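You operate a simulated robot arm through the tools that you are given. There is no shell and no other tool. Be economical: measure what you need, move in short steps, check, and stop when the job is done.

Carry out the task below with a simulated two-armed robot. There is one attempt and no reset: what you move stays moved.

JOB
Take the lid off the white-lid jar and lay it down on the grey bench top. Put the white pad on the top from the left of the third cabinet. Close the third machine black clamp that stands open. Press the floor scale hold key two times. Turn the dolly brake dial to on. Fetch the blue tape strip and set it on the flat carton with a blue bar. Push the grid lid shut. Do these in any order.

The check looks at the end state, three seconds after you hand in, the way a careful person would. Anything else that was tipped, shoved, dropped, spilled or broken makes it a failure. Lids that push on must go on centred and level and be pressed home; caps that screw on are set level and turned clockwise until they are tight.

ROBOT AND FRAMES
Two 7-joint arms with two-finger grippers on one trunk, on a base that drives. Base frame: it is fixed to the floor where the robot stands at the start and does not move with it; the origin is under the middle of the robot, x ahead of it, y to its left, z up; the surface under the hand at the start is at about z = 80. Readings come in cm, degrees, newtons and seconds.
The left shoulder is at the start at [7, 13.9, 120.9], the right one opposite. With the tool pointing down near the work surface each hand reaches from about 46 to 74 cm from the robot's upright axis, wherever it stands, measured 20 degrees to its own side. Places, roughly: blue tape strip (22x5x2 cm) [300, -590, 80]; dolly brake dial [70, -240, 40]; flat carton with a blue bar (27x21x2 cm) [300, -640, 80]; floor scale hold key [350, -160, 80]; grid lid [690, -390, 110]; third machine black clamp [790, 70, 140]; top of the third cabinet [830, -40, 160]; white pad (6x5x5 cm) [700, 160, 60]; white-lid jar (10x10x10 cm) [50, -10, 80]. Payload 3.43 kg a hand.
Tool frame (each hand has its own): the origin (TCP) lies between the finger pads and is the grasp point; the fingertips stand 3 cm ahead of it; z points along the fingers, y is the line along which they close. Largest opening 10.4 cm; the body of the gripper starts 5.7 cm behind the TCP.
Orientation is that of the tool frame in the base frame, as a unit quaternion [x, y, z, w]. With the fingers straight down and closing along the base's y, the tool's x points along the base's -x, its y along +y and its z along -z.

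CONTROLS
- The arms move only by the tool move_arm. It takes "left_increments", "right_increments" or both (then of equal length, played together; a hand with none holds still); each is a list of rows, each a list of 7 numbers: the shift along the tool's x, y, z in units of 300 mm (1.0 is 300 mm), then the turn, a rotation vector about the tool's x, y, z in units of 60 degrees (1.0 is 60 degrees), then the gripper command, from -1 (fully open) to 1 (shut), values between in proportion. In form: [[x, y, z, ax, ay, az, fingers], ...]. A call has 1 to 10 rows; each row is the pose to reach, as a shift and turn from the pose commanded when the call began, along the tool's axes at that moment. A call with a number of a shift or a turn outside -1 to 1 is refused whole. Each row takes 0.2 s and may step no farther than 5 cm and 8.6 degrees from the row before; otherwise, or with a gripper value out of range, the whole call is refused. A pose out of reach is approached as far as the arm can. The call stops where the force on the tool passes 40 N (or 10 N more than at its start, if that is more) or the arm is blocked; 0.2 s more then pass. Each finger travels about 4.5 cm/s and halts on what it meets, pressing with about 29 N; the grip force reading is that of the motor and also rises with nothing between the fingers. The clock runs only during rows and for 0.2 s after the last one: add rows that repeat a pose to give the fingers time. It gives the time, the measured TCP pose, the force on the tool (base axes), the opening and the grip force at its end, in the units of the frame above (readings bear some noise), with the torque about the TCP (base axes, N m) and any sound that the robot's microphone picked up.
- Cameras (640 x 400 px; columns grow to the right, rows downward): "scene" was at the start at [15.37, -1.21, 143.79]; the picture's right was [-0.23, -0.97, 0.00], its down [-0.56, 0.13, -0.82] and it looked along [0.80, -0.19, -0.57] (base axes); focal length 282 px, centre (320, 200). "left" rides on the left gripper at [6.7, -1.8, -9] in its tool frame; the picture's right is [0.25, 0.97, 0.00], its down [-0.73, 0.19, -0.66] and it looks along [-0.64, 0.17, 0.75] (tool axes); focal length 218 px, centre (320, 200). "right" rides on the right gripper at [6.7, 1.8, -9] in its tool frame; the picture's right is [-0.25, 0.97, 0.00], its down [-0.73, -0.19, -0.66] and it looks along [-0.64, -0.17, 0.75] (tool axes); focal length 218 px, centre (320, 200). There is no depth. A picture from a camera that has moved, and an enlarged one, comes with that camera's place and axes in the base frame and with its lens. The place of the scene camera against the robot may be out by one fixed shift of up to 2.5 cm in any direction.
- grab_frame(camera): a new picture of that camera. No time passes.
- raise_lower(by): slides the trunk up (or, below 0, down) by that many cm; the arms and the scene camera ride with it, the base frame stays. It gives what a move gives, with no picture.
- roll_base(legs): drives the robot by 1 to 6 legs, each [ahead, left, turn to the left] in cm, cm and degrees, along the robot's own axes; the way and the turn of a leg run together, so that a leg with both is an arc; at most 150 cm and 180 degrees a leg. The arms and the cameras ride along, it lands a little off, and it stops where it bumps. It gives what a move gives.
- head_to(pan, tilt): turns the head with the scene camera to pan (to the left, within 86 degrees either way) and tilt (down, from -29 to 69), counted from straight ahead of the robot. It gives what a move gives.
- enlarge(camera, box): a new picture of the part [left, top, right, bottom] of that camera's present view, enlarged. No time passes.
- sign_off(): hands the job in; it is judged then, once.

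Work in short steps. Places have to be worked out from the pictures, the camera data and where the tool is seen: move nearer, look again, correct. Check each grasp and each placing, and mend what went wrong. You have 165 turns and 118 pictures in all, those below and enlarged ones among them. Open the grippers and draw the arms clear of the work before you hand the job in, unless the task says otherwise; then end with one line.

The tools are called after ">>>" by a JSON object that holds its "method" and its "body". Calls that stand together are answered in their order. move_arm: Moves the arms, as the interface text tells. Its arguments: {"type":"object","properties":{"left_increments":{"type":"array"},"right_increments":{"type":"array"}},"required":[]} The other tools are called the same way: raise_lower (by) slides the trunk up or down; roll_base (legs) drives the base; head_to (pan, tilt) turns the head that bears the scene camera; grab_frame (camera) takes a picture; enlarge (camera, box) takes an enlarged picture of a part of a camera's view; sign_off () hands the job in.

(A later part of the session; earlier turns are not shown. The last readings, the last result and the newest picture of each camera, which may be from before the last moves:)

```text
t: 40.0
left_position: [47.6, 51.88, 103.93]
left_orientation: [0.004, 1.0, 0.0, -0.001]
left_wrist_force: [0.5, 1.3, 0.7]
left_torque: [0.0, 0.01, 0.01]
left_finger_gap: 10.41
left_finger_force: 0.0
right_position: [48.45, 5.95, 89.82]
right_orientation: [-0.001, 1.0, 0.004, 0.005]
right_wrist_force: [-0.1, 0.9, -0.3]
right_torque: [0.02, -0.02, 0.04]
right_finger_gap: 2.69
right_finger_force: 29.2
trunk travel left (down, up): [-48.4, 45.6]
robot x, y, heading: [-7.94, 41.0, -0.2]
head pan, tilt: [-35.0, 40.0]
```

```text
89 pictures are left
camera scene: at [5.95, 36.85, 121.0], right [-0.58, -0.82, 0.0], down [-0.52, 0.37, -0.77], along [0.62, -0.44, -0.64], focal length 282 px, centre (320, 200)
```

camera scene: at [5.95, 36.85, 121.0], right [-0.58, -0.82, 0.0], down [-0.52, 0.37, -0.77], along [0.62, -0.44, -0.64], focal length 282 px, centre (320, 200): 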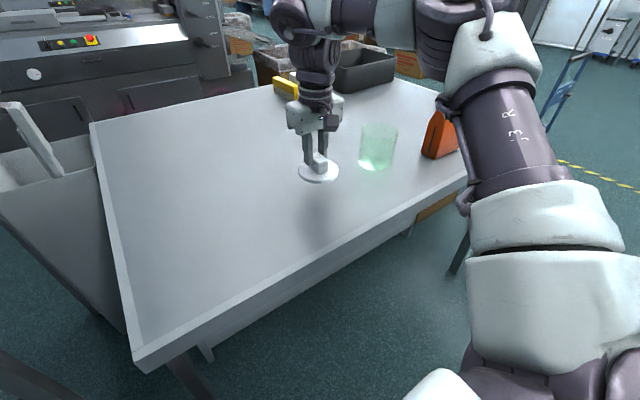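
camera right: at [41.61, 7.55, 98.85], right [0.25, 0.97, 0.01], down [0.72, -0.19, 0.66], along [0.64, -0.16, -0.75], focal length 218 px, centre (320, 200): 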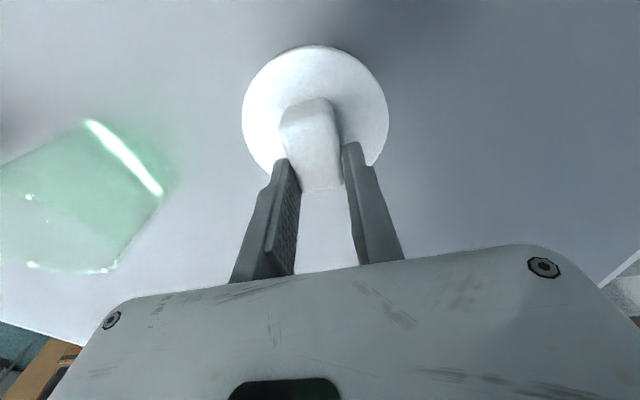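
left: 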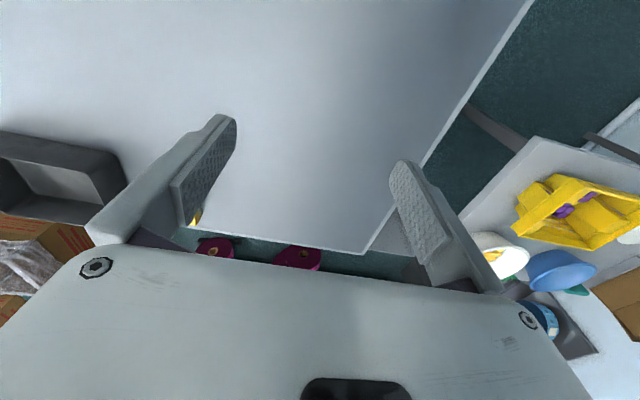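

The spot is clear. I'll lower with the arm in small steps until contact.

>>> {"method": "move_arm", "body": {"right_increments": [[0, 0, 0.06, 0, 0, 0, 1], [0, 0, 0.11, 0, 0, 0, 1], [0, 0, 0.14, 0, 0, 0, 1], [0, 0, 0.16, 0, 0, 0, 1], [0, 0, 0.18, 0, 0, 0, 1], [0, 0, 0.2, 0, 0, 0, 1], [0, 0, 0.22, 0, 0, 0, 1]]}}

>>> {"method": "enlarge", "body": {"camera": "scene", "box": [260, 80, 420, 220]}}

```text
t: 41.6
left_position: [47.55, 51.84, 104.16]
left_orientation: [0.004, 1.0, 0.0, 0.0]
left_wrist_force: [0.1, 0.0, 0.2]
left_torque: [0.01, 0.03, 0.04]
left_finger_gap: 10.38
left_finger_force: 0.1
right_position: [48.37, 5.87, 84.07]
right_orientation: [0.001, 1.0, 0.003, 0.009]
right_wrist_force: [-7.5, 0.6, 19.0]
right_torque: [-0.21, 0.33, -0.1]
right_finger_gap: 2.71
right_finger_force: 29.1
trunk travel left (down, up): [-48.4, 45.6]
robot x, y, heading: [-7.82, 41.13, -0.2]
head pan, tilt: [-35.0, 40.0]
stopped in row 7 (right hand): the force on the tool passed its limit at 46 N (the readings are from after the stop); the commanded pose is now the measured one
```

```text
2.86 times, centred on (340, 150) of scene
camera zoom: at [5.67, 36.97, 121.0], right [-0.58, -0.81, 0.0], down [-0.52, 0.37, -0.77], along [0.63, -0.44, -0.64], focal length 807 px, centre (263, 343)
```

zoom: 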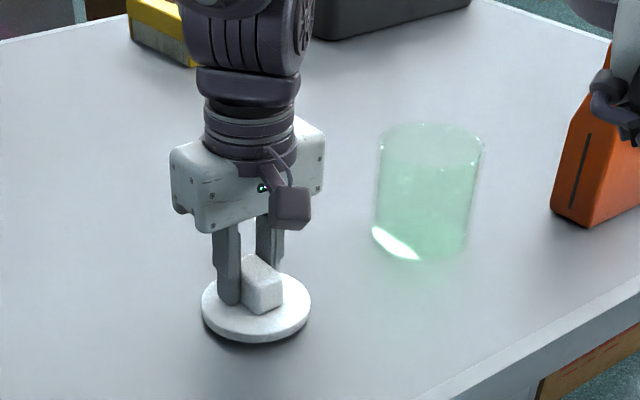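

Lid is on the bench. I'll open slowly, go straight up, and then look at the surroundings to drive on.

>>> {"method": "move_arm", "body": {"right_increments": [[0, 0, -0.003, 0, 0, 0, 0.3], [0, 0, -0.003, 0, 0, 0, -0.3], [0, 0, -0.003, 0, 0, 0, -1], [0, 0, -0.003, 0, 0, 0, -1], [0, 0, -0.1, 0, 0, 0, -1], [0, 0, -0.2, 0, 0, 0, -1]]}}

>>> {"method": "raise_lower", "body": {"by": 20}}

>>> {"method": "head_to", "body": {"pan": -60, "tilt": 15}}

>>> {"method": "grab_frame", "body": {"camera": "scene"}}

```text
t: 43.0
left_position: [47.51, 51.85, 104.06]
left_orientation: [0.004, 1.0, 0.0, 0.002]
left_wrist_force: [0.7, 0.3, -0.9]
left_torque: [0.02, -0.02, -0.01]
left_finger_gap: 10.42
left_finger_force: 0.1
right_position: [48.34, 5.9, 89.9]
right_orientation: [0.0, 1.0, 0.003, 0.006]
right_wrist_force: [0.3, -0.4, -0.8]
right_torque: [-0.03, 0.03, 0.0]
right_finger_gap: 10.4
right_finger_force: 0.1
trunk travel left (down, up): [-48.4, 45.6]
robot x, y, heading: [-7.46, 41.39, -0.4]
head pan, tilt: [-35.0, 40.0]
```

```text
t: 45.2
left_position: [47.64, 51.75, 124.15]
left_orientation: [0.004, 1.0, 0.0, 0.0]
left_wrist_force: [0.5, 0.2, 0.1]
left_torque: [0.0, 0.0, 0.0]
left_finger_gap: 10.4
left_finger_force: 0.0
right_position: [48.37, 5.81, 109.86]
right_orientation: [0.0, 1.0, 0.003, 0.007]
right_wrist_force: [0.2, 1.6, 0.1]
right_torque: [0.01, 0.05, 0.04]
right_finger_gap: 10.4
right_finger_force: 0.1
trunk travel left (down, up): [-68.4, 25.6]
robot x, y, heading: [-8.27, 41.26, -0.1]
head pan, tilt: [-35.0, 40.0]
```

```text
t: 46.0
left_position: [47.69, 51.84, 123.97]
left_orientation: [0.005, 1.0, 0.0, 0.0]
left_wrist_force: [0.1, 0.2, 0.3]
left_torque: [-0.04, 0.01, 0.0]
left_finger_gap: 10.38
left_finger_force: 0.0
right_position: [48.48, 5.84, 109.86]
right_orientation: [-0.001, 1.0, 0.003, 0.006]
right_wrist_force: [-0.3, -0.5, -0.3]
right_torque: [0.02, -0.02, -0.01]
right_finger_gap: 10.43
right_finger_force: 0.2
trunk travel left (down, up): [-68.4, 25.6]
robot x, y, heading: [-7.47, 40.72, -0.4]
head pan, tilt: [-60.0, 15.0]
```

```text
87 pictures are left
camera scene: at [3.66, 33.65, 144.94], right [-0.87, -0.49, 0.0], down [-0.13, 0.23, -0.97], along [0.48, -0.84, -0.26], focal length 282 px, centre (320, 200)
```

scene: 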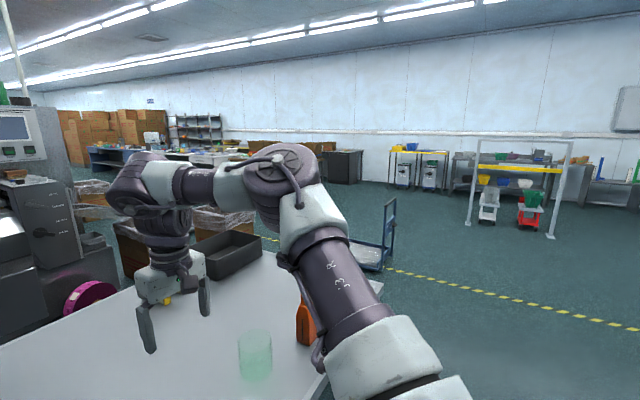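

The lid is placed. Next is the dolly brake dial at about [70, -240, 40]. I'll back away from the bench, slide right and look.

>>> {"method": "roll_base", "body": {"legs": [[-50, 0, 0], [0, -150, 0], [0, -60, 0]]}}

>>> {"method": "head_to", "body": {"pan": -25, "tilt": 25}}

>>> {"method": "grab_frame", "body": {"camera": "scene"}}

```text
t: 59.0
left_position: [-2.24, -154.19, 123.94]
left_orientation: [-0.013, 1.0, -0.001, 0.0]
left_wrist_force: [0.1, -0.2, -0.1]
left_torque: [0.01, -0.02, 0.02]
left_finger_gap: 10.38
left_finger_force: 0.0
right_position: [0.01, -200.05, 109.8]
right_orientation: [-0.017, 1.0, 0.003, 0.007]
right_wrist_force: [-0.4, -0.1, 0.5]
right_torque: [0.04, 0.01, -0.01]
right_finger_gap: 10.39
right_finger_force: 0.0
trunk travel left (down, up): [-68.4, 25.6]
robot x, y, heading: [-57.26, -166.87, 1.9]
head pan, tilt: [-60.0, 15.0]
```

```text
t: 60.0
left_position: [-2.2, -154.29, 124.0]
left_orientation: [-0.013, 1.0, 0.0, 0.0]
left_wrist_force: [-0.2, 0.7, 0.1]
left_torque: [0.01, -0.01, 0.03]
left_finger_gap: 10.41
left_finger_force: 0.1
right_position: [-0.0, -200.06, 109.76]
right_orientation: [-0.017, 1.0, 0.003, 0.007]
right_wrist_force: [0.6, -1.0, 1.0]
right_torque: [0.0, -0.03, 0.01]
right_finger_gap: 10.37
right_finger_force: 0.0
trunk travel left (down, up): [-68.4, 25.6]
robot x, y, heading: [-57.09, -166.96, 1.6]
head pan, tilt: [-25.0, 25.0]
```

```text
86 pictures are left
camera scene: at [-42.09, -169.66, 143.33], right [-0.4, -0.92, 0.0], down [-0.39, 0.17, -0.91], along [0.83, -0.36, -0.42], focal length 282 px, centre (320, 200)
```

scene: 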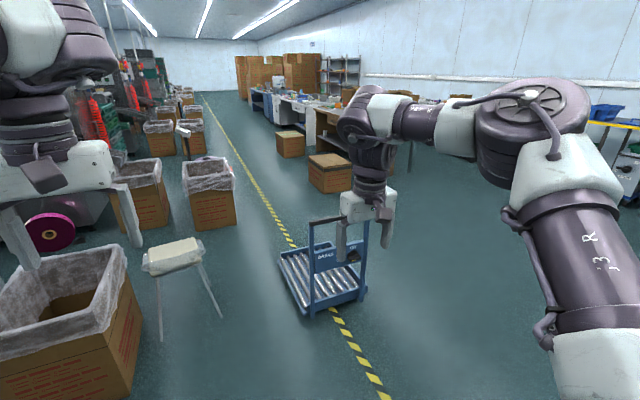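

The dolly is visible with a panel under its handle. I'll zoom in on it.

>>> {"method": "enlarge", "body": {"camera": "scene", "box": [270, 205, 390, 320]}}

```text
3.48 times, centred on (330, 262) of scene
camera zoom: at [-42.09, -169.66, 143.33], right [-0.4, -0.92, 0.0], down [-0.39, 0.17, -0.91], along [0.83, -0.36, -0.42], focal length 983 px, centre (285, -17)
```

zoom: 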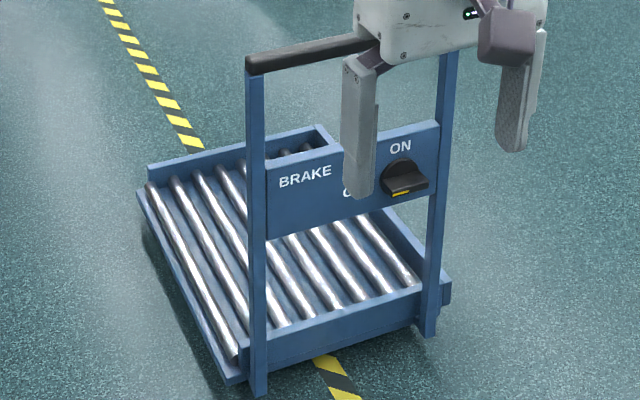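

The dial is on the panel facing −x near [73, -241, 44]: ON is at the top, OFF at the left. I'll turn the right tool to point forward in two steps.

>>> {"method": "move_arm", "body": {"right_increments": [[0, 0, 0, 0, -0.14, 0, -1], [0, 0, 0, 0, -0.28, 0, -1], [0, 0, 0, 0, -0.42, 0, -1], [0, 0, 0, 0, -0.56, 0, -1], [0, 0, 0, 0, -0.7, 0, -1], [0, 0, 0, 0, -0.75, 0, -1], [0, 0, 0, 0, -0.75, 0, -1]]}}

>>> {"method": "move_arm", "body": {"right_increments": [[0, 0, 0, 0, -0.14, 0, -1], [0, 0, 0, 0, -0.28, 0, -1], [0, 0, 0, 0, -0.42, 0, -1], [0, 0, 0, 0, -0.56, 0, -1], [0, 0, 0, 0, -0.7, 0, -1], [0, 0, 0, 0, -0.75, 0, -1], [0, 0, 0, 0, -0.75, 0, -1]]}}

```text
t: 61.6
left_position: [-2.31, -154.27, 124.05]
left_orientation: [-0.013, 1.0, 0.001, 0.0]
left_wrist_force: [0.6, 0.0, -0.1]
left_torque: [0.02, -0.01, 0.02]
left_finger_gap: 10.42
left_finger_force: 0.0
right_position: [-0.03, -200.05, 109.85]
right_orientation: [-0.015, 0.921, 0.01, 0.39]
right_wrist_force: [-0.1, 0.0, 0.4]
right_torque: [0.0, 0.01, 0.03]
right_finger_gap: 10.41
right_finger_force: 0.1
trunk travel left (down, up): [-68.4, 25.6]
robot x, y, heading: [-57.37, -166.83, 1.6]
head pan, tilt: [-25.0, 25.0]
```

```text
t: 63.2
left_position: [-2.38, -154.37, 124.08]
left_orientation: [-0.013, 1.0, 0.001, 0.0]
left_wrist_force: [0.3, 0.8, 0.6]
left_torque: [-0.02, 0.02, 0.01]
left_finger_gap: 10.4
left_finger_force: 0.1
right_position: [-0.07, -200.14, 109.81]
right_orientation: [-0.01, 0.702, 0.014, 0.712]
right_wrist_force: [0.4, -0.3, -0.3]
right_torque: [0.01, -0.02, 0.01]
right_finger_gap: 10.41
right_finger_force: 0.0
trunk travel left (down, up): [-68.4, 25.6]
robot x, y, heading: [-57.39, -167.02, 1.7]
head pan, tilt: [-25.0, 25.0]
```

The tool now points forward. I'll lower the trunk here in free space, then drive so the hand stands about 15 cm in front of the dial.

>>> {"method": "raise_lower", "body": {"by": -62}}

>>> {"method": "roll_base", "body": {"legs": [[0, -41, -1.7], [45, 0, 0]]}}

>>> {"method": "grab_frame", "body": {"camera": "right"}}

>>> {"method": "head_to", "body": {"pan": -25, "tilt": 25}}

>>> {"method": "grab_frame", "body": {"camera": "scene"}}

```text
refused: -62 is not a number from -40 to 40
```

```text
t: 68.1
left_position: [43.69, -195.24, 124.01]
left_orientation: [-0.01, 1.0, 0.0, 0.0]
left_wrist_force: [0.0, -0.1, 0.2]
left_torque: [-0.01, 0.01, -0.05]
left_finger_gap: 10.39
left_finger_force: 0.0
right_position: [45.6, -241.11, 109.78]
right_orientation: [-0.008, 0.702, 0.012, 0.712]
right_wrist_force: [0.8, -0.3, 0.1]
right_torque: [0.01, 0.0, 0.0]
right_finger_gap: 10.41
right_finger_force: 0.0
trunk travel left (down, up): [-68.4, 25.6]
robot x, y, heading: [-11.45, -207.54, 1.4]
head pan, tilt: [-25.0, 25.0]
```

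```text
84 pictures are left
camera right: at [36.71, -239.55, 103.11], right [-0.03, 0.97, 0.26], down [-0.66, -0.21, 0.72], along [0.75, -0.15, 0.65], focal length 218 px, centre (320, 200)
```

right: 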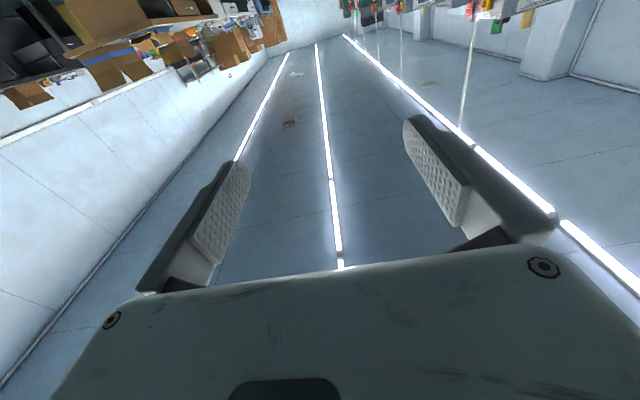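

```text
t: 68.7
left_position: [43.81, -195.27, 124.05]
left_orientation: [-0.009, 1.0, 0.0, -0.001]
left_wrist_force: [-0.3, -0.1, 1.3]
left_torque: [0.03, 0.02, 0.0]
left_finger_gap: 10.42
left_finger_force: 0.1
right_position: [45.71, -241.05, 109.73]
right_orientation: [-0.008, 0.703, 0.012, 0.711]
right_wrist_force: [0.1, -0.1, 1.2]
right_torque: [0.0, -0.01, 0.03]
right_finger_gap: 10.41
right_finger_force: 0.1
trunk travel left (down, up): [-68.4, 25.6]
robot x, y, heading: [-11.61, -207.34, 1.0]
head pan, tilt: [-25.0, 25.0]
```

```text
83 pictures are left
camera scene: at [3.85, -210.35, 143.33], right [-0.4, -0.91, 0.0], down [-0.39, 0.17, -0.91], along [0.83, -0.37, -0.42], focal length 282 px, centre (320, 200)
```

scene: 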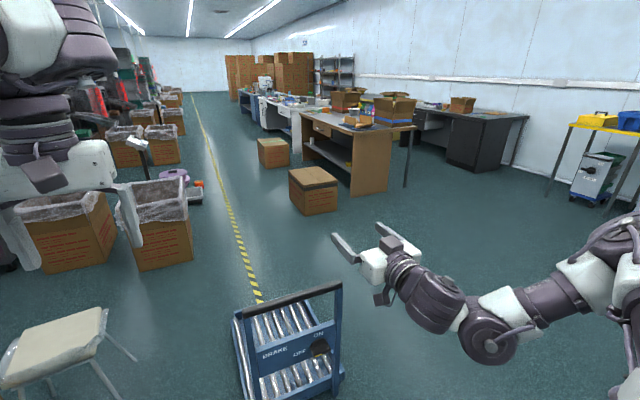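

The trunk needs two steps. Before lowering I'll zoom in on the dial from here.

>>> {"method": "enlarge", "body": {"camera": "scene", "box": [230, 270, 360, 400]}}

```text
3.08 times, centred on (295, 335) of scene
camera zoom: at [3.85, -210.35, 143.33], right [-0.4, -0.91, 0.0], down [-0.39, 0.17, -0.91], along [0.83, -0.37, -0.42], focal length 869 px, centre (397, -215)
```

zoom: 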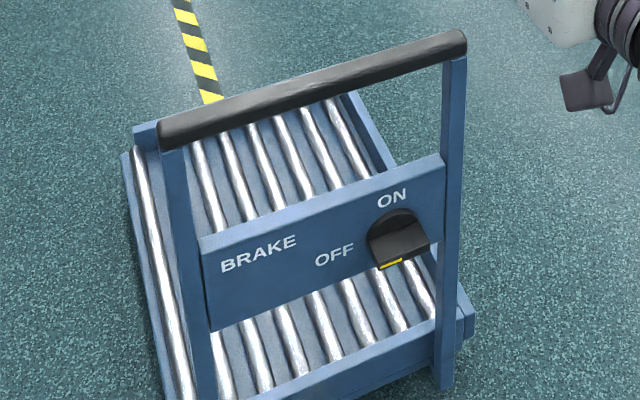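

The bar is horizontal with its yellow mark toward OFF on the left; ON is a quarter turn clockwise. I'll pre-roll the tool by −90° about its axis so that the fingers close vertically.

>>> {"method": "move_arm", "body": {"right_increments": [[0, 0, 0, 0, 0, -0.14, -1], [0, 0, 0, 0, 0, -0.28, -1], [0, 0, 0, 0, 0, -0.42, -1], [0, 0, 0, 0, 0, -0.56, -1], [0, 0, 0, 0, 0, -0.7, -1], [0, 0, 0, 0, 0, -0.75, -1], [0, 0, 0, 0, 0, -0.75, -1]]}}

>>> {"method": "move_arm", "body": {"right_increments": [[0, 0, 0, 0, 0, -0.14, -1], [0, 0, 0, 0, 0, -0.28, -1], [0, 0, 0, 0, 0, -0.42, -1], [0, 0, 0, 0, 0, -0.56, -1], [0, 0, 0, 0, 0, -0.7, -1], [0, 0, 0, 0, 0, -0.75, -1], [0, 0, 0, 0, 0, -0.75, -1]]}}

>>> {"method": "raise_lower", "body": {"by": -38}}

>>> {"method": "raise_lower", "body": {"by": -26}}

>>> {"method": "grab_frame", "body": {"camera": "right"}}

>>> {"method": "grab_frame", "body": {"camera": "scene"}}

```text
t: 70.3
left_position: [43.68, -195.26, 124.09]
left_orientation: [-0.01, 1.0, 0.001, 0.0]
left_wrist_force: [0.2, -0.3, -0.3]
left_torque: [0.01, 0.0, -0.04]
left_finger_gap: 10.42
left_finger_force: 0.1
right_position: [45.54, -241.03, 109.83]
right_orientation: [-0.275, 0.646, -0.262, 0.662]
right_wrist_force: [0.5, 0.2, 0.6]
right_torque: [-0.01, 0.04, 0.01]
right_finger_gap: 10.39
right_finger_force: 0.1
trunk travel left (down, up): [-68.4, 25.6]
robot x, y, heading: [-10.92, -207.38, 1.1]
head pan, tilt: [-25.0, 25.0]
```

```text
t: 71.9
left_position: [43.66, -195.26, 124.08]
left_orientation: [-0.009, 1.0, 0.0, 0.0]
left_wrist_force: [0.1, 0.7, 0.0]
left_torque: [0.02, 0.01, 0.01]
left_finger_gap: 10.37
left_finger_force: 0.1
right_position: [45.6, -241.03, 109.93]
right_orientation: [-0.503, 0.49, -0.495, 0.512]
right_wrist_force: [-0.3, 0.5, -0.8]
right_torque: [0.02, 0.02, -0.02]
right_finger_gap: 10.38
right_finger_force: 0.1
trunk travel left (down, up): [-68.4, 25.6]
robot x, y, heading: [-11.62, -207.62, 1.2]
head pan, tilt: [-25.0, 25.0]
```

```text
t: 75.6
left_position: [43.72, -195.29, 86.04]
left_orientation: [-0.009, 1.0, 0.0, 0.0]
left_wrist_force: [0.7, 0.8, -0.3]
left_torque: [-0.02, 0.02, -0.01]
left_finger_gap: 10.4
left_finger_force: 0.1
right_position: [45.59, -240.99, 72.01]
right_orientation: [-0.502, 0.491, -0.495, 0.512]
right_wrist_force: [0.1, -0.2, -0.1]
right_torque: [0.03, -0.01, 0.0]
right_finger_gap: 10.4
right_finger_force: 0.1
trunk travel left (down, up): [-30.4, 63.6]
robot x, y, heading: [-11.48, -207.56, 0.9]
head pan, tilt: [-25.0, 25.0]
```

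```text
t: 78.2
left_position: [43.72, -195.24, 59.96]
left_orientation: [-0.009, 1.0, 0.0, 0.0]
left_wrist_force: [-0.8, 0.1, 0.0]
left_torque: [0.02, 0.0, 0.0]
left_finger_gap: 10.41
left_finger_force: 0.1
right_position: [45.6, -241.07, 45.93]
right_orientation: [-0.503, 0.491, -0.495, 0.512]
right_wrist_force: [0.3, -1.4, 0.1]
right_torque: [-0.04, 0.02, 0.07]
right_finger_gap: 10.43
right_finger_force: 0.1
trunk travel left (down, up): [-4.4, 89.6]
robot x, y, heading: [-11.34, -207.63, 1.2]
head pan, tilt: [-25.0, 25.0]
```

```text
81 pictures are left
camera right: at [36.84, -247.99, 44.1], right [0.01, 0.26, -0.97], down [-0.68, 0.71, 0.19], along [0.73, 0.66, 0.18], focal length 218 px, centre (320, 200)
```

right: 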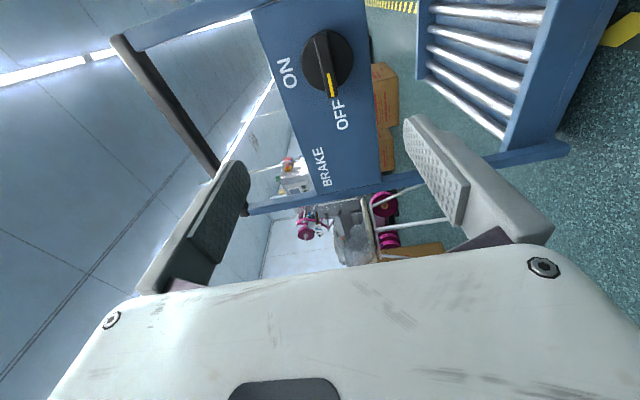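

```text
80 pictures are left
camera scene: at [3.82, -210.34, 79.33], right [-0.4, -0.91, 0.0], down [-0.39, 0.17, -0.91], along [0.83, -0.37, -0.42], focal length 282 px, centre (320, 200)
```

scene: 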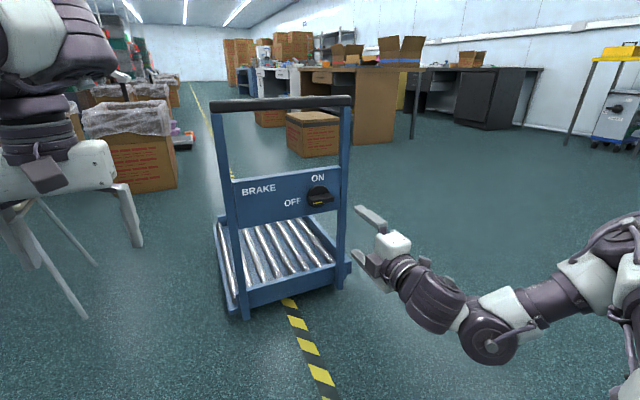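

The dial centre is near [72, -241.3, 45]. I'll drive forward 14 cm and look again.

>>> {"method": "roll_base", "body": {"legs": [[14, 0, -1]]}}

>>> {"method": "grab_frame", "body": {"camera": "right"}}

```text
t: 79.6
left_position: [57.96, -196.1, 60.0]
left_orientation: [0.001, 1.0, 0.0, 0.0]
left_wrist_force: [0.1, -0.4, 1.2]
left_torque: [0.0, 0.01, -0.01]
left_finger_gap: 10.41
left_finger_force: 0.0
right_position: [58.87, -241.93, 45.89]
right_orientation: [-0.497, 0.496, -0.5, 0.507]
right_wrist_force: [0.3, 0.4, 1.0]
right_torque: [-0.04, 0.0, 0.02]
right_finger_gap: 10.39
right_finger_force: 0.0
trunk travel left (down, up): [-4.4, 89.6]
robot x, y, heading: [2.81, -207.13, 0.2]
head pan, tilt: [-25.0, 25.0]
```

```text
79 pictures are left
camera right: at [50.04, -248.71, 44.08], right [0.01, 0.26, -0.97], down [-0.67, 0.72, 0.19], along [0.75, 0.64, 0.18], focal length 218 px, centre (320, 200)
```

right: 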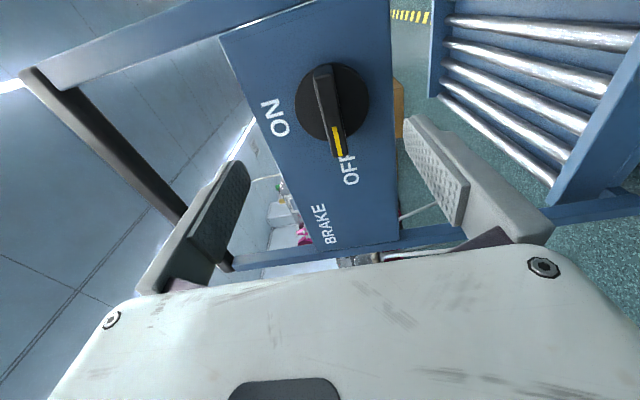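

Bar ridge at about [72, -241.3, 45.1]. I'll centre on it and go forward 9 cm, then check.

>>> {"method": "move_arm", "body": {"right_increments": [[-0.018, 0.028, 0.1, 0, 0, 0, -1], [-0.018, 0.028, 0.2, 0, 0, 0, -1], [-0.018, 0.028, 0.3, 0, 0, 0, -1], [-0.018, 0.028, 0.3, 0, 0, 0, -1]]}}

>>> {"method": "grab_frame", "body": {"camera": "right"}}

>>> {"method": "enlarge", "body": {"camera": "scene", "box": [180, 100, 420, 300]}}

```text
t: 80.6
left_position: [57.91, -196.14, 60.13]
left_orientation: [0.0, 1.0, 0.0, 0.0]
left_wrist_force: [-0.6, -0.5, -0.1]
left_torque: [-0.01, 0.04, -0.01]
left_finger_gap: 10.4
left_finger_force: 0.0
right_position: [68.04, -241.2, 45.2]
right_orientation: [-0.498, 0.496, -0.499, 0.506]
right_wrist_force: [0.2, 0.3, 1.1]
right_torque: [0.0, 0.01, 0.04]
right_finger_gap: 10.4
right_finger_force: 0.0
trunk travel left (down, up): [-4.4, 89.6]
robot x, y, heading: [2.75, -207.31, 0.1]
head pan, tilt: [-25.0, 25.0]
```

```text
78 pictures are left
camera right: at [59.12, -248.03, 43.27], right [0.01, 0.26, -0.97], down [-0.67, 0.72, 0.19], along [0.75, 0.64, 0.18], focal length 218 px, centre (320, 200)
```

right: 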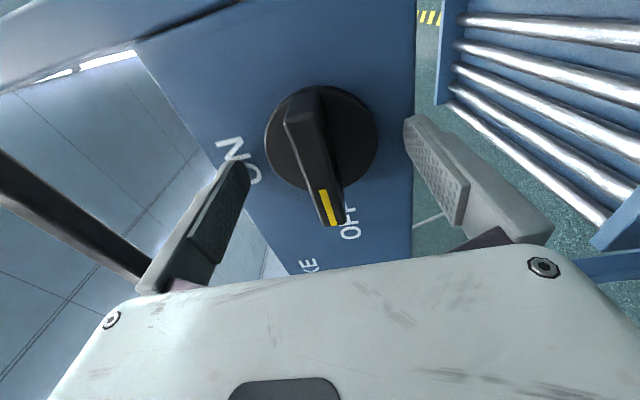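

```text
2.00 times, centred on (300, 200) of scene
camera zoom: at [17.72, -210.43, 79.33], right [-0.42, -0.91, 0.0], down [-0.38, 0.18, -0.91], along [0.82, -0.38, -0.42], focal length 565 px, centre (360, 200)
```

zoom: 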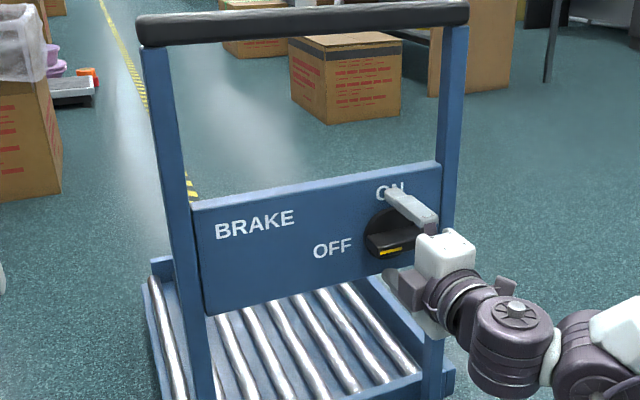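

Centred on the dial, with the disc at x≈74. I'll advance 2.3 cm and close on the bar.

>>> {"method": "move_arm", "body": {"right_increments": [[0, 0, 0.04, 0, 0, 0, -1], [0, 0, 0.077, 0, 0, 0, -1], [0, 0, 0.077, 0, 0, 0, 0], [0, 0, 0.077, 0, 0, 0, 0.5], [0, 0, 0.077, 0, 0, 0, 1], [0, 0, 0.077, 0, 0, 0, 1], [0, 0, 0.077, 0, 0, 0, 1], [0, 0, 0.077, 0, 0, 0, 1], [0, 0, 0.077, 0, 0, 0, 1]]}}

>>> {"method": "grab_frame", "body": {"camera": "right"}}

```text
t: 82.6
left_position: [58.05, -196.11, 60.02]
left_orientation: [0.0, 1.0, 0.001, -0.001]
left_wrist_force: [0.2, -0.4, 0.3]
left_torque: [0.0, 0.02, -0.01]
left_finger_gap: 10.42
left_finger_force: 0.1
right_position: [70.22, -241.27, 44.99]
right_orientation: [-0.499, 0.496, -0.499, 0.506]
right_wrist_force: [2.0, 1.1, -6.2]
right_torque: [0.02, 1.26, -0.04]
right_finger_gap: 1.61
right_finger_force: 44.7
trunk travel left (down, up): [-4.4, 89.6]
robot x, y, heading: [2.76, -207.37, 0.2]
head pan, tilt: [-25.0, 25.0]
```

```text
76 pictures are left
camera right: at [61.42, -248.06, 43.22], right [0.01, 0.26, -0.97], down [-0.67, 0.72, 0.19], along [0.75, 0.64, 0.18], focal length 218 px, centre (320, 200)
```

right: 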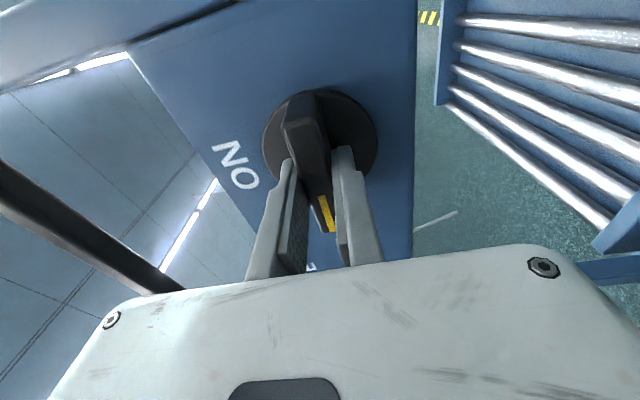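

Bar gripped. I'll turn clockwise, first by 60°.

>>> {"method": "move_arm", "body": {"right_increments": [[0, 0, 0, 0, 0, 0.12, 1], [0, 0, 0, 0, 0, 0.24, 1], [0, 0, 0, 0, 0, 0.36, 1], [0, 0, 0, 0, 0, 0.48, 1], [0, 0, 0, 0, 0, 0.6, 1], [0, 0, 0, 0, 0, 0.72, 1], [0, 0, 0, 0, 0, 0.84, 1], [0, 0, 0, 0, 0, 0.96, 1], [0, 0, 0, 0, 0, 1, 1]]}}

>>> {"method": "grab_frame", "body": {"camera": "right"}}

```text
t: 84.6
left_position: [57.94, -196.19, 60.02]
left_orientation: [0.0, 1.0, 0.001, -0.001]
left_wrist_force: [0.1, 0.8, 0.3]
left_torque: [-0.02, 0.0, -0.03]
left_finger_gap: 10.39
left_finger_force: 0.1
right_position: [70.23, -241.38, 45.13]
right_orientation: [-0.181, 0.679, -0.178, 0.689]
right_wrist_force: [-2.8, 3.2, -7.2]
right_torque: [0.0, 0.24, -0.5]
right_finger_gap: 1.57
right_finger_force: 44.7
trunk travel left (down, up): [-4.4, 89.6]
robot x, y, heading: [2.63, -207.3, 0.2]
head pan, tilt: [-25.0, 25.0]
```

```text
75 pictures are left
camera right: at [61.39, -243.22, 38.41], right [-0.01, 0.97, -0.26], down [-0.67, 0.19, 0.72], along [0.74, 0.18, 0.64], focal length 218 px, centre (320, 200)
```

right: 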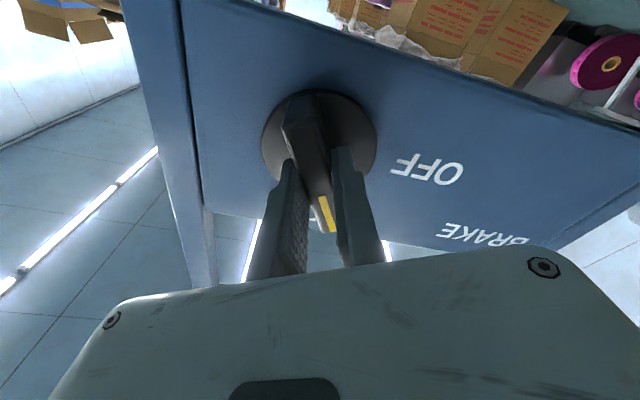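

60° turned smoothly. I'll turn the remaining 30°.

>>> {"method": "move_arm", "body": {"right_increments": [[0, 0, 0, 0, 0, 0.12, 1], [0, 0, 0, 0, 0, 0.24, 1], [0, 0, 0, 0, 0, 0.36, 1], [0, 0, 0, 0, 0, 0.47, 1], [0, 0, 0, 0, 0, 0.5, 1], [0, 0, 0, 0, 0, 0.5, 1]]}}

>>> {"method": "enlarge", "body": {"camera": "scene", "box": [180, 100, 420, 300]}}

```text
t: 86.0
left_position: [57.87, -196.06, 59.99]
left_orientation: [-0.001, 1.0, 0.0, 0.0]
left_wrist_force: [0.4, -0.8, 0.6]
left_torque: [0.02, -0.01, -0.03]
left_finger_gap: 10.39
left_finger_force: 0.0
right_position: [70.17, -241.49, 45.3]
right_orientation: [0.0, 0.702, 0.005, 0.712]
right_wrist_force: [-4.9, -1.7, -0.7]
right_torque: [-1.34, 0.32, -0.98]
right_finger_gap: 1.94
right_finger_force: 45.0
trunk travel left (down, up): [-4.4, 89.6]
robot x, y, heading: [2.7, -207.45, 0.1]
head pan, tilt: [-25.0, 25.0]
```

```text
2.00 times, centred on (300, 200) of scene
camera zoom: at [17.69, -210.43, 79.34], right [-0.42, -0.91, 0.0], down [-0.38, 0.18, -0.91], along [0.82, -0.38, -0.42], focal length 565 px, centre (360, 200)
```

zoom: 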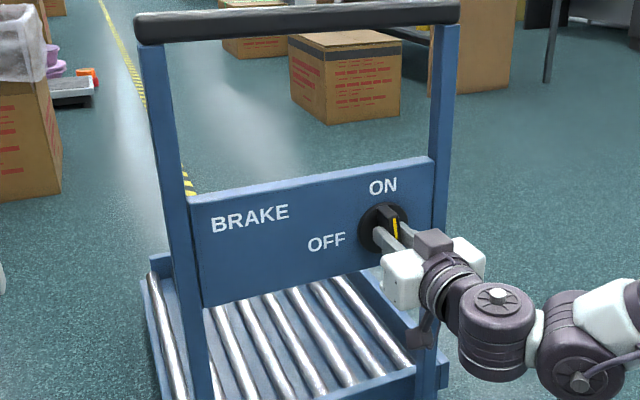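

The mark points to ON and torque shows it is against the stop. I'll release, back off straight and verify.

>>> {"method": "move_arm", "body": {"right_increments": [[0, 0, 0, 0, 0, 0, 0.5], [0, 0, 0, 0, 0, 0, 0], [0, 0, 0, 0, 0, 0, -1], [0, 0, 0, 0, 0, 0, -1], [0, 0, -0.1, 0, 0, 0, -1], [0, 0, -0.2, 0, 0, 0, -1], [0, 0, -0.35, 0, 0, 0, -1]]}}

>>> {"method": "enlarge", "body": {"camera": "scene", "box": [180, 100, 420, 300]}}

```text
t: 87.6
left_position: [57.89, -196.1, 60.04]
left_orientation: [0.0, 1.0, -0.001, 0.0]
left_wrist_force: [0.5, -0.1, -0.2]
left_torque: [0.0, 0.03, -0.01]
left_finger_gap: 10.42
left_finger_force: 0.0
right_position: [59.81, -241.56, 45.06]
right_orientation: [0.0, 0.703, 0.004, 0.712]
right_wrist_force: [-0.1, 0.0, -0.7]
right_torque: [0.02, -0.03, 0.01]
right_finger_gap: 10.37
right_finger_force: 0.1
trunk travel left (down, up): [-4.4, 89.6]
robot x, y, heading: [2.68, -207.36, 0.1]
head pan, tilt: [-25.0, 25.0]
```

```text
2.00 times, centred on (300, 200) of scene
camera zoom: at [17.73, -210.43, 79.33], right [-0.42, -0.91, 0.0], down [-0.38, 0.18, -0.91], along [0.82, -0.38, -0.42], focal length 565 px, centre (360, 200)
```

zoom: 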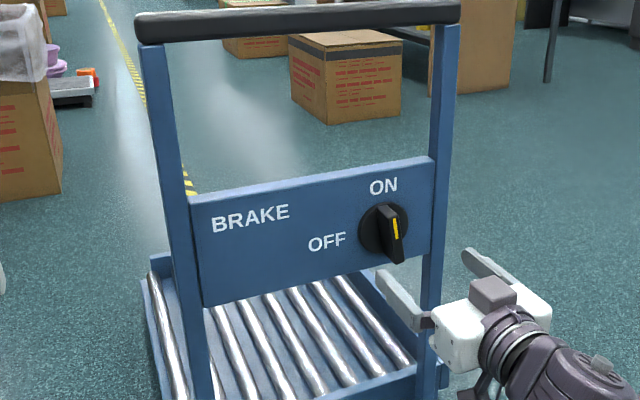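

The dial is ON. Next is the floor scale: I'll back off, raise the trunk, and drive around the dolly's right side into the aisle.

>>> {"method": "roll_base", "body": {"legs": [[-40, 0, 0]]}}

>>> {"method": "raise_lower", "body": {"by": 36}}

>>> {"method": "roll_base", "body": {"legs": [[0, -90, 0], [150, 0, 0], [50, 0, 0], [0, 55, 0]]}}

>>> {"method": "head_to", "body": {"pan": 15, "tilt": 20}}

>>> {"method": "grab_frame", "body": {"camera": "scene"}}

```text
t: 90.0
left_position: [19.06, -196.52, 60.03]
left_orientation: [0.005, 1.0, 0.0, 0.0]
left_wrist_force: [0.3, 0.3, 0.4]
left_torque: [0.0, 0.01, 0.02]
left_finger_gap: 10.4
left_finger_force: 0.1
right_position: [20.57, -241.91, 44.86]
right_orientation: [0.002, 0.702, 0.003, 0.712]
right_wrist_force: [0.0, 0.0, 0.7]
right_torque: [-0.01, 0.01, 0.02]
right_finger_gap: 10.42
right_finger_force: 0.1
trunk travel left (down, up): [-4.4, 89.6]
robot x, y, heading: [-36.09, -207.31, -0.3]
head pan, tilt: [-25.0, 25.0]
```

```text
t: 93.5
left_position: [18.99, -196.53, 96.1]
left_orientation: [0.006, 1.0, 0.001, 0.0]
left_wrist_force: [-0.5, 0.5, 0.7]
left_torque: [0.0, 0.0, 0.01]
left_finger_gap: 10.41
left_finger_force: 0.1
right_position: [20.56, -242.02, 80.94]
right_orientation: [0.001, 0.703, 0.003, 0.711]
right_wrist_force: [0.2, 0.0, 0.4]
right_torque: [-0.02, 0.02, 0.04]
right_finger_gap: 10.4
right_finger_force: 0.0
trunk travel left (down, up): [-40.4, 53.6]
robot x, y, heading: [-36.47, -207.56, -0.5]
head pan, tilt: [-25.0, 25.0]
```

```text
t: 110.7
left_position: [218.83, -236.35, 96.02]
left_orientation: [0.008, 1.0, 0.0, 0.001]
left_wrist_force: [-0.4, -0.4, 0.2]
left_torque: [0.0, 0.01, 0.01]
left_finger_gap: 10.39
left_finger_force: 0.1
right_position: [220.11, -281.85, 81.02]
right_orientation: [0.004, 0.703, -0.001, 0.711]
right_wrist_force: [0.0, 0.3, -0.1]
right_torque: [-0.04, 0.02, -0.01]
right_finger_gap: 10.38
right_finger_force: 0.1
trunk travel left (down, up): [-40.4, 53.6]
robot x, y, heading: [163.15, -246.66, -0.8]
head pan, tilt: [-25.0, 25.0]
```

```text
t: 111.8
left_position: [218.75, -236.38, 96.13]
left_orientation: [0.008, 1.0, 0.001, 0.0]
left_wrist_force: [0.4, 0.2, -0.5]
left_torque: [0.01, 0.02, -0.01]
left_finger_gap: 10.43
left_finger_force: 0.0
right_position: [220.07, -281.79, 80.92]
right_orientation: [0.005, 0.703, -0.001, 0.711]
right_wrist_force: [0.0, -0.5, -0.1]
right_torque: [0.01, -0.02, 0.02]
right_finger_gap: 10.41
right_finger_force: 0.0
trunk travel left (down, up): [-40.4, 53.6]
robot x, y, heading: [163.31, -246.42, -0.8]
head pan, tilt: [15.0, 20.0]
```

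```text
72 pictures are left
camera scene: at [179.1, -243.77, 116.13], right [0.25, -0.97, 0.0], down [-0.33, -0.08, -0.94], along [0.91, 0.23, -0.34], focal length 282 px, centre (320, 200)
```

scene: 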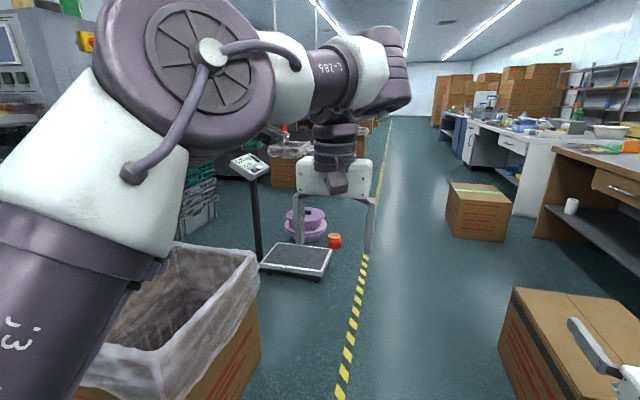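

The scale's display head is at about (250,165) in the picture. I'll zoom in on it.

>>> {"method": "enlarge", "body": {"camera": "scene", "box": [215, 140, 295, 190]}}

```text
8.00 times, centred on (255, 165) of scene
camera zoom: at [179.1, -243.77, 116.13], right [0.25, -0.97, 0.0], down [-0.33, -0.08, -0.94], along [0.91, 0.23, -0.34], focal length 2260 px, centre (840, 480)
```

zoom: 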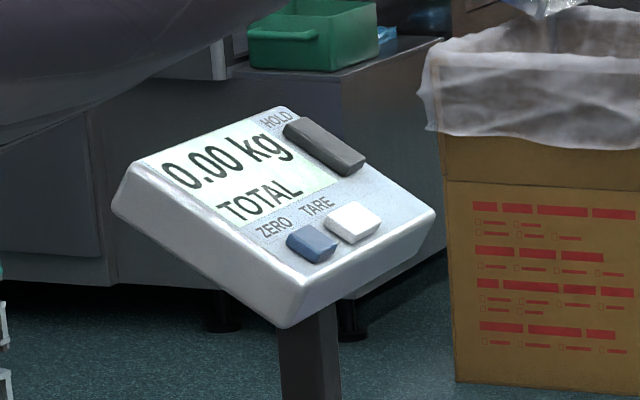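

The HOLD key is the dark bar at about [342, -161, 81], on a face tilted toward the aisle (−y). I'll drive ahead to x≈314 and turn left 90° in the aisle.

>>> {"method": "roll_base", "body": {"legs": [[150, 0, 0], [0, 0, 90.8]]}}

>>> {"method": "head_to", "body": {"pan": -15, "tilt": 30}}

>>> {"method": "grab_frame", "body": {"camera": "scene"}}

```text
t: 122.9
left_position: [304.99, -196.25, 96.08]
left_orientation: [-0.681, 0.732, 0.0, 0.0]
left_wrist_force: [0.1, 0.4, 0.4]
left_torque: [0.04, -0.01, 0.01]
left_finger_gap: 10.4
left_finger_force: 0.0
right_position: [350.41, -197.75, 81.01]
right_orientation: [-0.478, 0.514, 0.488, 0.518]
right_wrist_force: [0.5, -0.3, -1.6]
right_torque: [-0.03, -0.03, 0.0]
right_finger_gap: 10.39
right_finger_force: 0.1
trunk travel left (down, up): [-40.4, 53.6]
robot x, y, heading: [312.16, -252.52, 85.6]
head pan, tilt: [15.0, 20.0]
```

```text
t: 123.9
left_position: [304.97, -196.44, 96.01]
left_orientation: [-0.681, 0.733, 0.0, -0.001]
left_wrist_force: [-0.1, -0.6, -0.3]
left_torque: [0.01, 0.0, 0.04]
left_finger_gap: 10.36
left_finger_force: 0.2
right_position: [350.34, -197.82, 80.96]
right_orientation: [-0.479, 0.514, 0.489, 0.518]
right_wrist_force: [0.1, 0.7, -0.7]
right_torque: [0.01, -0.07, -0.04]
right_finger_gap: 10.37
right_finger_force: 0.1
trunk travel left (down, up): [-40.4, 53.6]
robot x, y, heading: [312.05, -252.36, 86.0]
head pan, tilt: [-15.0, 30.0]
```

```text
70 pictures are left
camera scene: at [317.2, -237.98, 114.53], right [0.95, -0.33, 0.0], down [-0.16, -0.47, -0.87], along [0.28, 0.82, -0.5], focal length 282 px, centre (320, 200)
```

scene: 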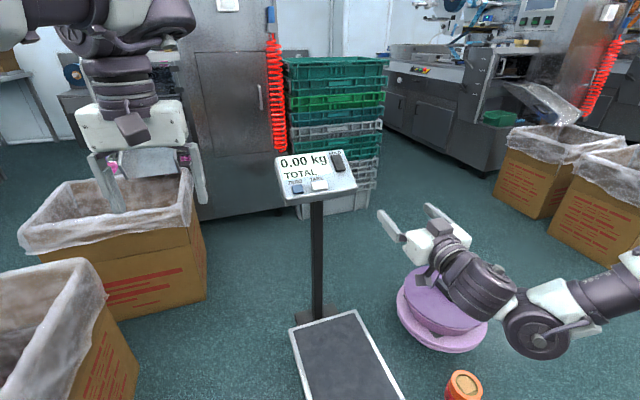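

Two views put the HOLD key at about [351, -156, 78]. I'll creep 14 cm ahead and pitch the right tool to 45° down with the fingers closed.

>>> {"method": "roll_base", "body": {"legs": [[14, 0, 0]]}}

>>> {"method": "move_arm", "body": {"right_increments": [[0, 0, 0, 0, 0.14, 0, -0.5], [0, 0, 0, 0, 0.28, 0, 0], [0, 0, 0, 0, 0.42, 0, 0.5], [0, 0, 0, 0, 0.56, 0, 1], [0, 0, 0, 0, 0.7, 0, 1], [0, 0, 0, 0, 0.75, 0, 1], [0, 0, 0, 0, 0.75, 0, 1], [0, 0, 0, 0, 0.75, 0, 1], [0, 0, 0, 0, 0.75, 0, 1]]}}

>>> {"method": "grab_frame", "body": {"camera": "right"}}

>>> {"method": "grab_frame", "body": {"camera": "scene"}}

```text
t: 125.2
left_position: [306.11, -182.14, 95.86]
left_orientation: [-0.68, 0.733, -0.001, 0.0]
left_wrist_force: [-0.5, -0.2, -0.1]
left_torque: [-0.05, 0.0, 0.0]
left_finger_gap: 10.38
left_finger_force: 0.0
right_position: [351.57, -183.67, 80.9]
right_orientation: [-0.478, 0.515, 0.487, 0.518]
right_wrist_force: [0.1, 0.0, -0.2]
right_torque: [0.02, 0.05, -0.03]
right_finger_gap: 10.42
right_finger_force: 0.1
trunk travel left (down, up): [-40.4, 53.6]
robot x, y, heading: [313.37, -238.57, 86.0]
head pan, tilt: [-15.0, 30.0]
```

```text
t: 127.2
left_position: [306.08, -182.25, 95.98]
left_orientation: [-0.68, 0.733, 0.001, -0.001]
left_wrist_force: [0.2, -0.1, 0.0]
left_torque: [0.03, -0.01, 0.01]
left_finger_gap: 10.41
left_finger_force: 0.1
right_position: [351.57, -183.79, 80.94]
right_orientation: [-0.628, 0.674, 0.267, 0.282]
right_wrist_force: [-0.4, -0.1, -0.1]
right_torque: [0.0, 0.0, 0.02]
right_finger_gap: 0.01
right_finger_force: 28.8
trunk travel left (down, up): [-40.4, 53.6]
robot x, y, heading: [313.34, -238.3, 86.0]
head pan, tilt: [-15.0, 30.0]
```

```text
69 pictures are left
camera right: at [349.06, -194.8, 82.55], right [-0.95, 0.24, 0.19], down [0.2, 0.03, 0.98], along [0.23, 0.97, -0.07], focal length 218 px, centre (320, 200)
```

right: 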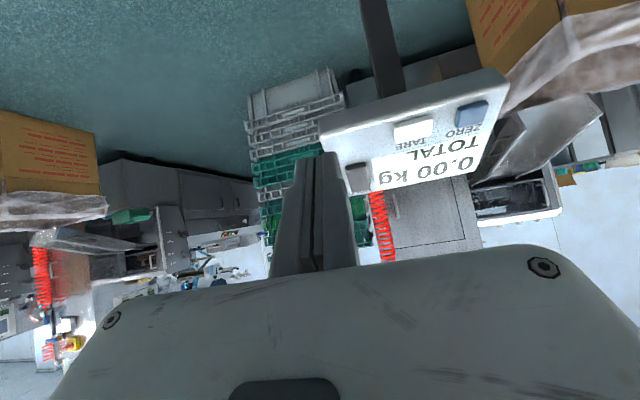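

```text
68 pictures are left
camera scene: at [318.26, -223.99, 114.53], right [0.94, -0.33, 0.0], down [-0.16, -0.47, -0.87], along [0.29, 0.82, -0.5], focal length 282 px, centre (320, 200)
```

scene: 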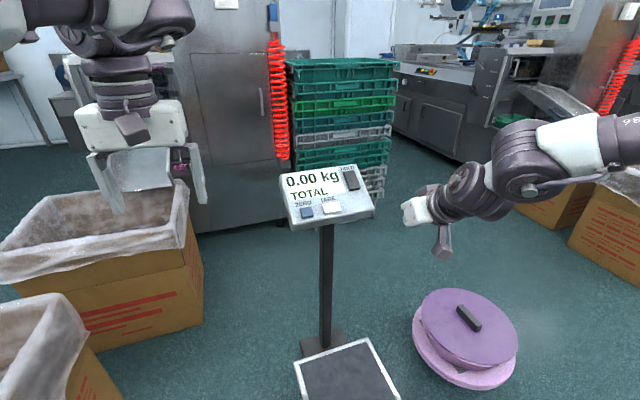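

Key fixed at about [350.9, -158, 77.5]. I'll move to a pre-press pose about 4 cm off it along the tool axis.

>>> {"method": "move_arm", "body": {"right_increments": [[-0.104, 0.016, 0.092, 0, -0.03, 0, 1], [-0.208, 0.032, 0.184, 0, -0.06, 0, 1], [-0.31, 0.048, 0.276, 0, -0.1, 0, 1], [-0.415, 0.065, 0.37, 0, -0.13, 0, 1], [-0.519, 0.081, 0.461, 0, -0.13, 0, 1], [-0.519, 0.081, 0.461, 0, -0.13, 0, 1]]}}

>>> {"method": "grab_frame", "body": {"camera": "right"}}

>>> {"method": "enlarge", "body": {"camera": "scene", "box": [260, 130, 420, 240]}}

```text
t: 128.6
left_position: [306.06, -182.39, 96.15]
left_orientation: [-0.679, 0.734, 0.0, 0.0]
left_wrist_force: [0.0, 0.2, 0.4]
left_torque: [0.02, -0.01, 0.02]
left_finger_gap: 10.39
left_finger_force: 0.0
right_position: [350.75, -162.83, 82.51]
right_orientation: [-0.609, 0.652, 0.31, 0.327]
right_wrist_force: [0.2, 0.4, -0.5]
right_torque: [0.0, -0.01, 0.02]
right_finger_gap: 0.02
right_finger_force: 28.5
trunk travel left (down, up): [-40.4, 53.6]
robot x, y, heading: [313.17, -238.51, 85.7]
head pan, tilt: [-15.0, 30.0]
```

```text
67 pictures are left
camera right: at [348.19, -173.9, 82.52], right [-0.95, 0.21, 0.21], down [0.19, -0.11, 0.98], along [0.23, 0.97, 0.06], focal length 218 px, centre (320, 200)
```

right: 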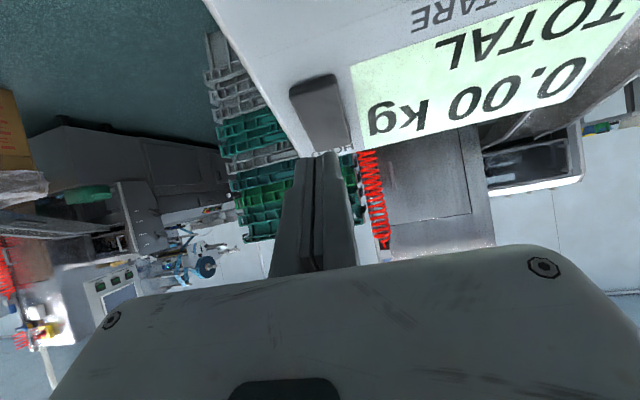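

```text
3.64 times, centred on (340, 185) of scene
camera zoom: at [318.26, -224.08, 114.54], right [0.94, -0.33, 0.0], down [-0.16, -0.47, -0.87], along [0.29, 0.82, -0.5], focal length 1027 px, centre (247, 254)
```

zoom: 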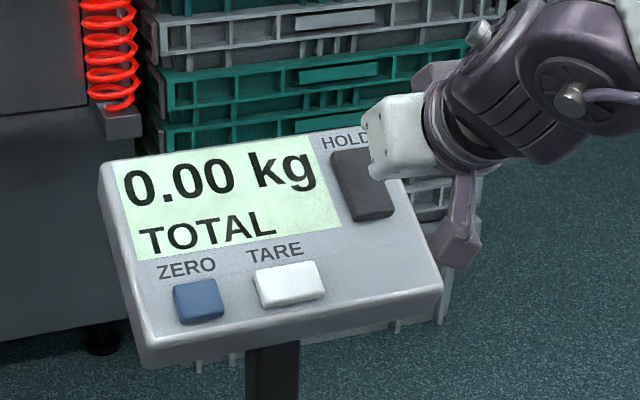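

The tip sits slightly above the key. I'll shift down 2 cm, then press along the tool axis in small steps, watching force and sound.

>>> {"method": "move_arm", "body": {"right_increments": [[0.03, 0.008, 0.0, 0, 0, 0, 1], [0.058, 0.016, 0.033, 0, 0, 0, 1], [0.058, 0.016, 0.05, 0, 0, 0, 1], [0.058, 0.016, 0.065, 0, 0, 0, 1], [0.058, 0.016, 0.075, 0, 0, 0, 1], [0.058, 0.016, 0.085, 0, 0, 0, 1], [0.058, 0.016, 0.095, 0, 0, 0, 1]]}}

>>> {"method": "grab_frame", "body": {"camera": "right"}}

```text
t: 130.2
left_position: [306.09, -182.35, 96.03]
left_orientation: [-0.68, 0.733, 0.0, 0.0]
left_wrist_force: [0.3, 0.5, -0.8]
left_torque: [0.04, 0.01, 0.01]
left_finger_gap: 10.39
left_finger_force: 0.0
right_position: [350.12, -161.79, 79.58]
right_orientation: [-0.609, 0.652, 0.31, 0.327]
right_wrist_force: [-0.1, 0.4, -0.4]
right_torque: [-0.02, 0.0, 0.0]
right_finger_gap: 0.0
right_finger_force: 29.3
right hand out of reach, approached as far as the arm can: row 7
trunk travel left (down, up): [-40.4, 53.6]
robot x, y, heading: [313.08, -239.08, 85.6]
head pan, tilt: [-15.0, 30.0]
```

```text
65 pictures are left
camera right: at [347.58, -173.04, 79.56], right [-0.95, 0.21, 0.21], down [0.19, -0.11, 0.98], along [0.23, 0.97, 0.06], focal length 218 px, centre (320, 200)
```

right: 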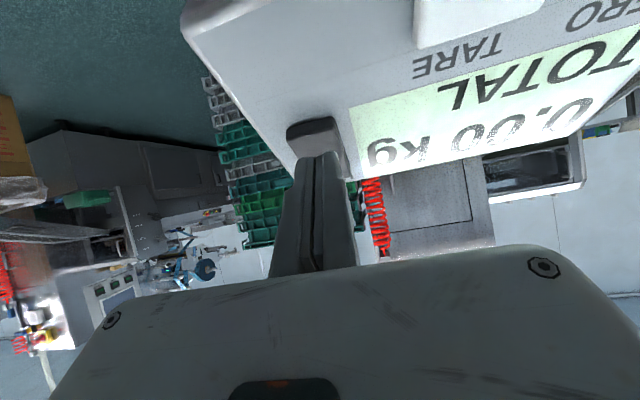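

I'm at the arm's reach limit and just short of the key. I'll retract 4 cm, creep the base 5 cm ahead, then press.

>>> {"method": "move_arm", "body": {"right_increments": [[0, 0, -0.1, 0, 0, 0, 1], [0, 0, -0.22, 0, 0, 0, 1]]}}

>>> {"method": "roll_base", "body": {"legs": [[5, 0, 0]]}}

>>> {"method": "grab_frame", "body": {"camera": "right"}}

```text
t: 130.8
left_position: [306.13, -182.39, 96.24]
left_orientation: [-0.68, 0.733, 0.0, -0.001]
left_wrist_force: [-0.4, 0.0, 0.0]
left_torque: [0.05, -0.02, -0.02]
left_finger_gap: 10.41
left_finger_force: 0.0
right_position: [349.6, -167.21, 83.29]
right_orientation: [-0.609, 0.652, 0.311, 0.327]
right_wrist_force: [-0.3, 0.1, -1.3]
right_torque: [-0.01, 0.0, 0.01]
right_finger_gap: 0.0
right_finger_force: 29.2
trunk travel left (down, up): [-40.4, 53.6]
robot x, y, heading: [313.11, -238.74, 85.9]
head pan, tilt: [-15.0, 30.0]
```

```text
t: 131.8
left_position: [306.46, -177.23, 95.99]
left_orientation: [-0.68, 0.734, -0.001, -0.001]
left_wrist_force: [0.2, 0.4, -1.4]
left_torque: [-0.01, -0.01, 0.02]
left_finger_gap: 10.4
left_finger_force: 0.1
right_position: [349.95, -162.0, 83.07]
right_orientation: [-0.609, 0.653, 0.31, 0.326]
right_wrist_force: [-0.6, 0.4, -0.2]
right_torque: [0.01, 0.0, 0.02]
right_finger_gap: 0.01
right_finger_force: 28.8
trunk travel left (down, up): [-40.4, 53.6]
robot x, y, heading: [313.57, -233.22, 86.0]
head pan, tilt: [-15.0, 30.0]
```

```text
64 pictures are left
camera right: at [347.42, -173.03, 83.19], right [-0.95, 0.21, 0.21], down [0.19, -0.11, 0.98], along [0.23, 0.97, 0.06], focal length 218 px, centre (320, 200)
```

right: 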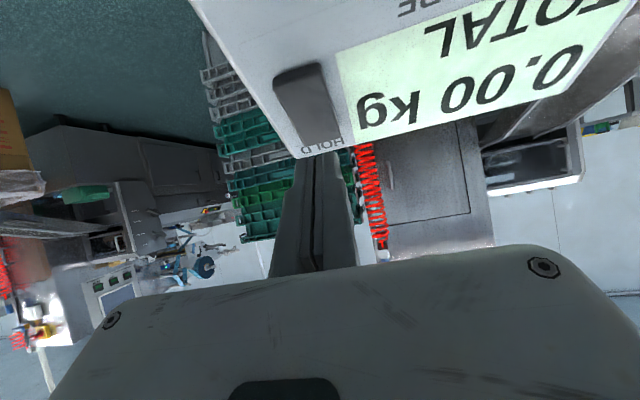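

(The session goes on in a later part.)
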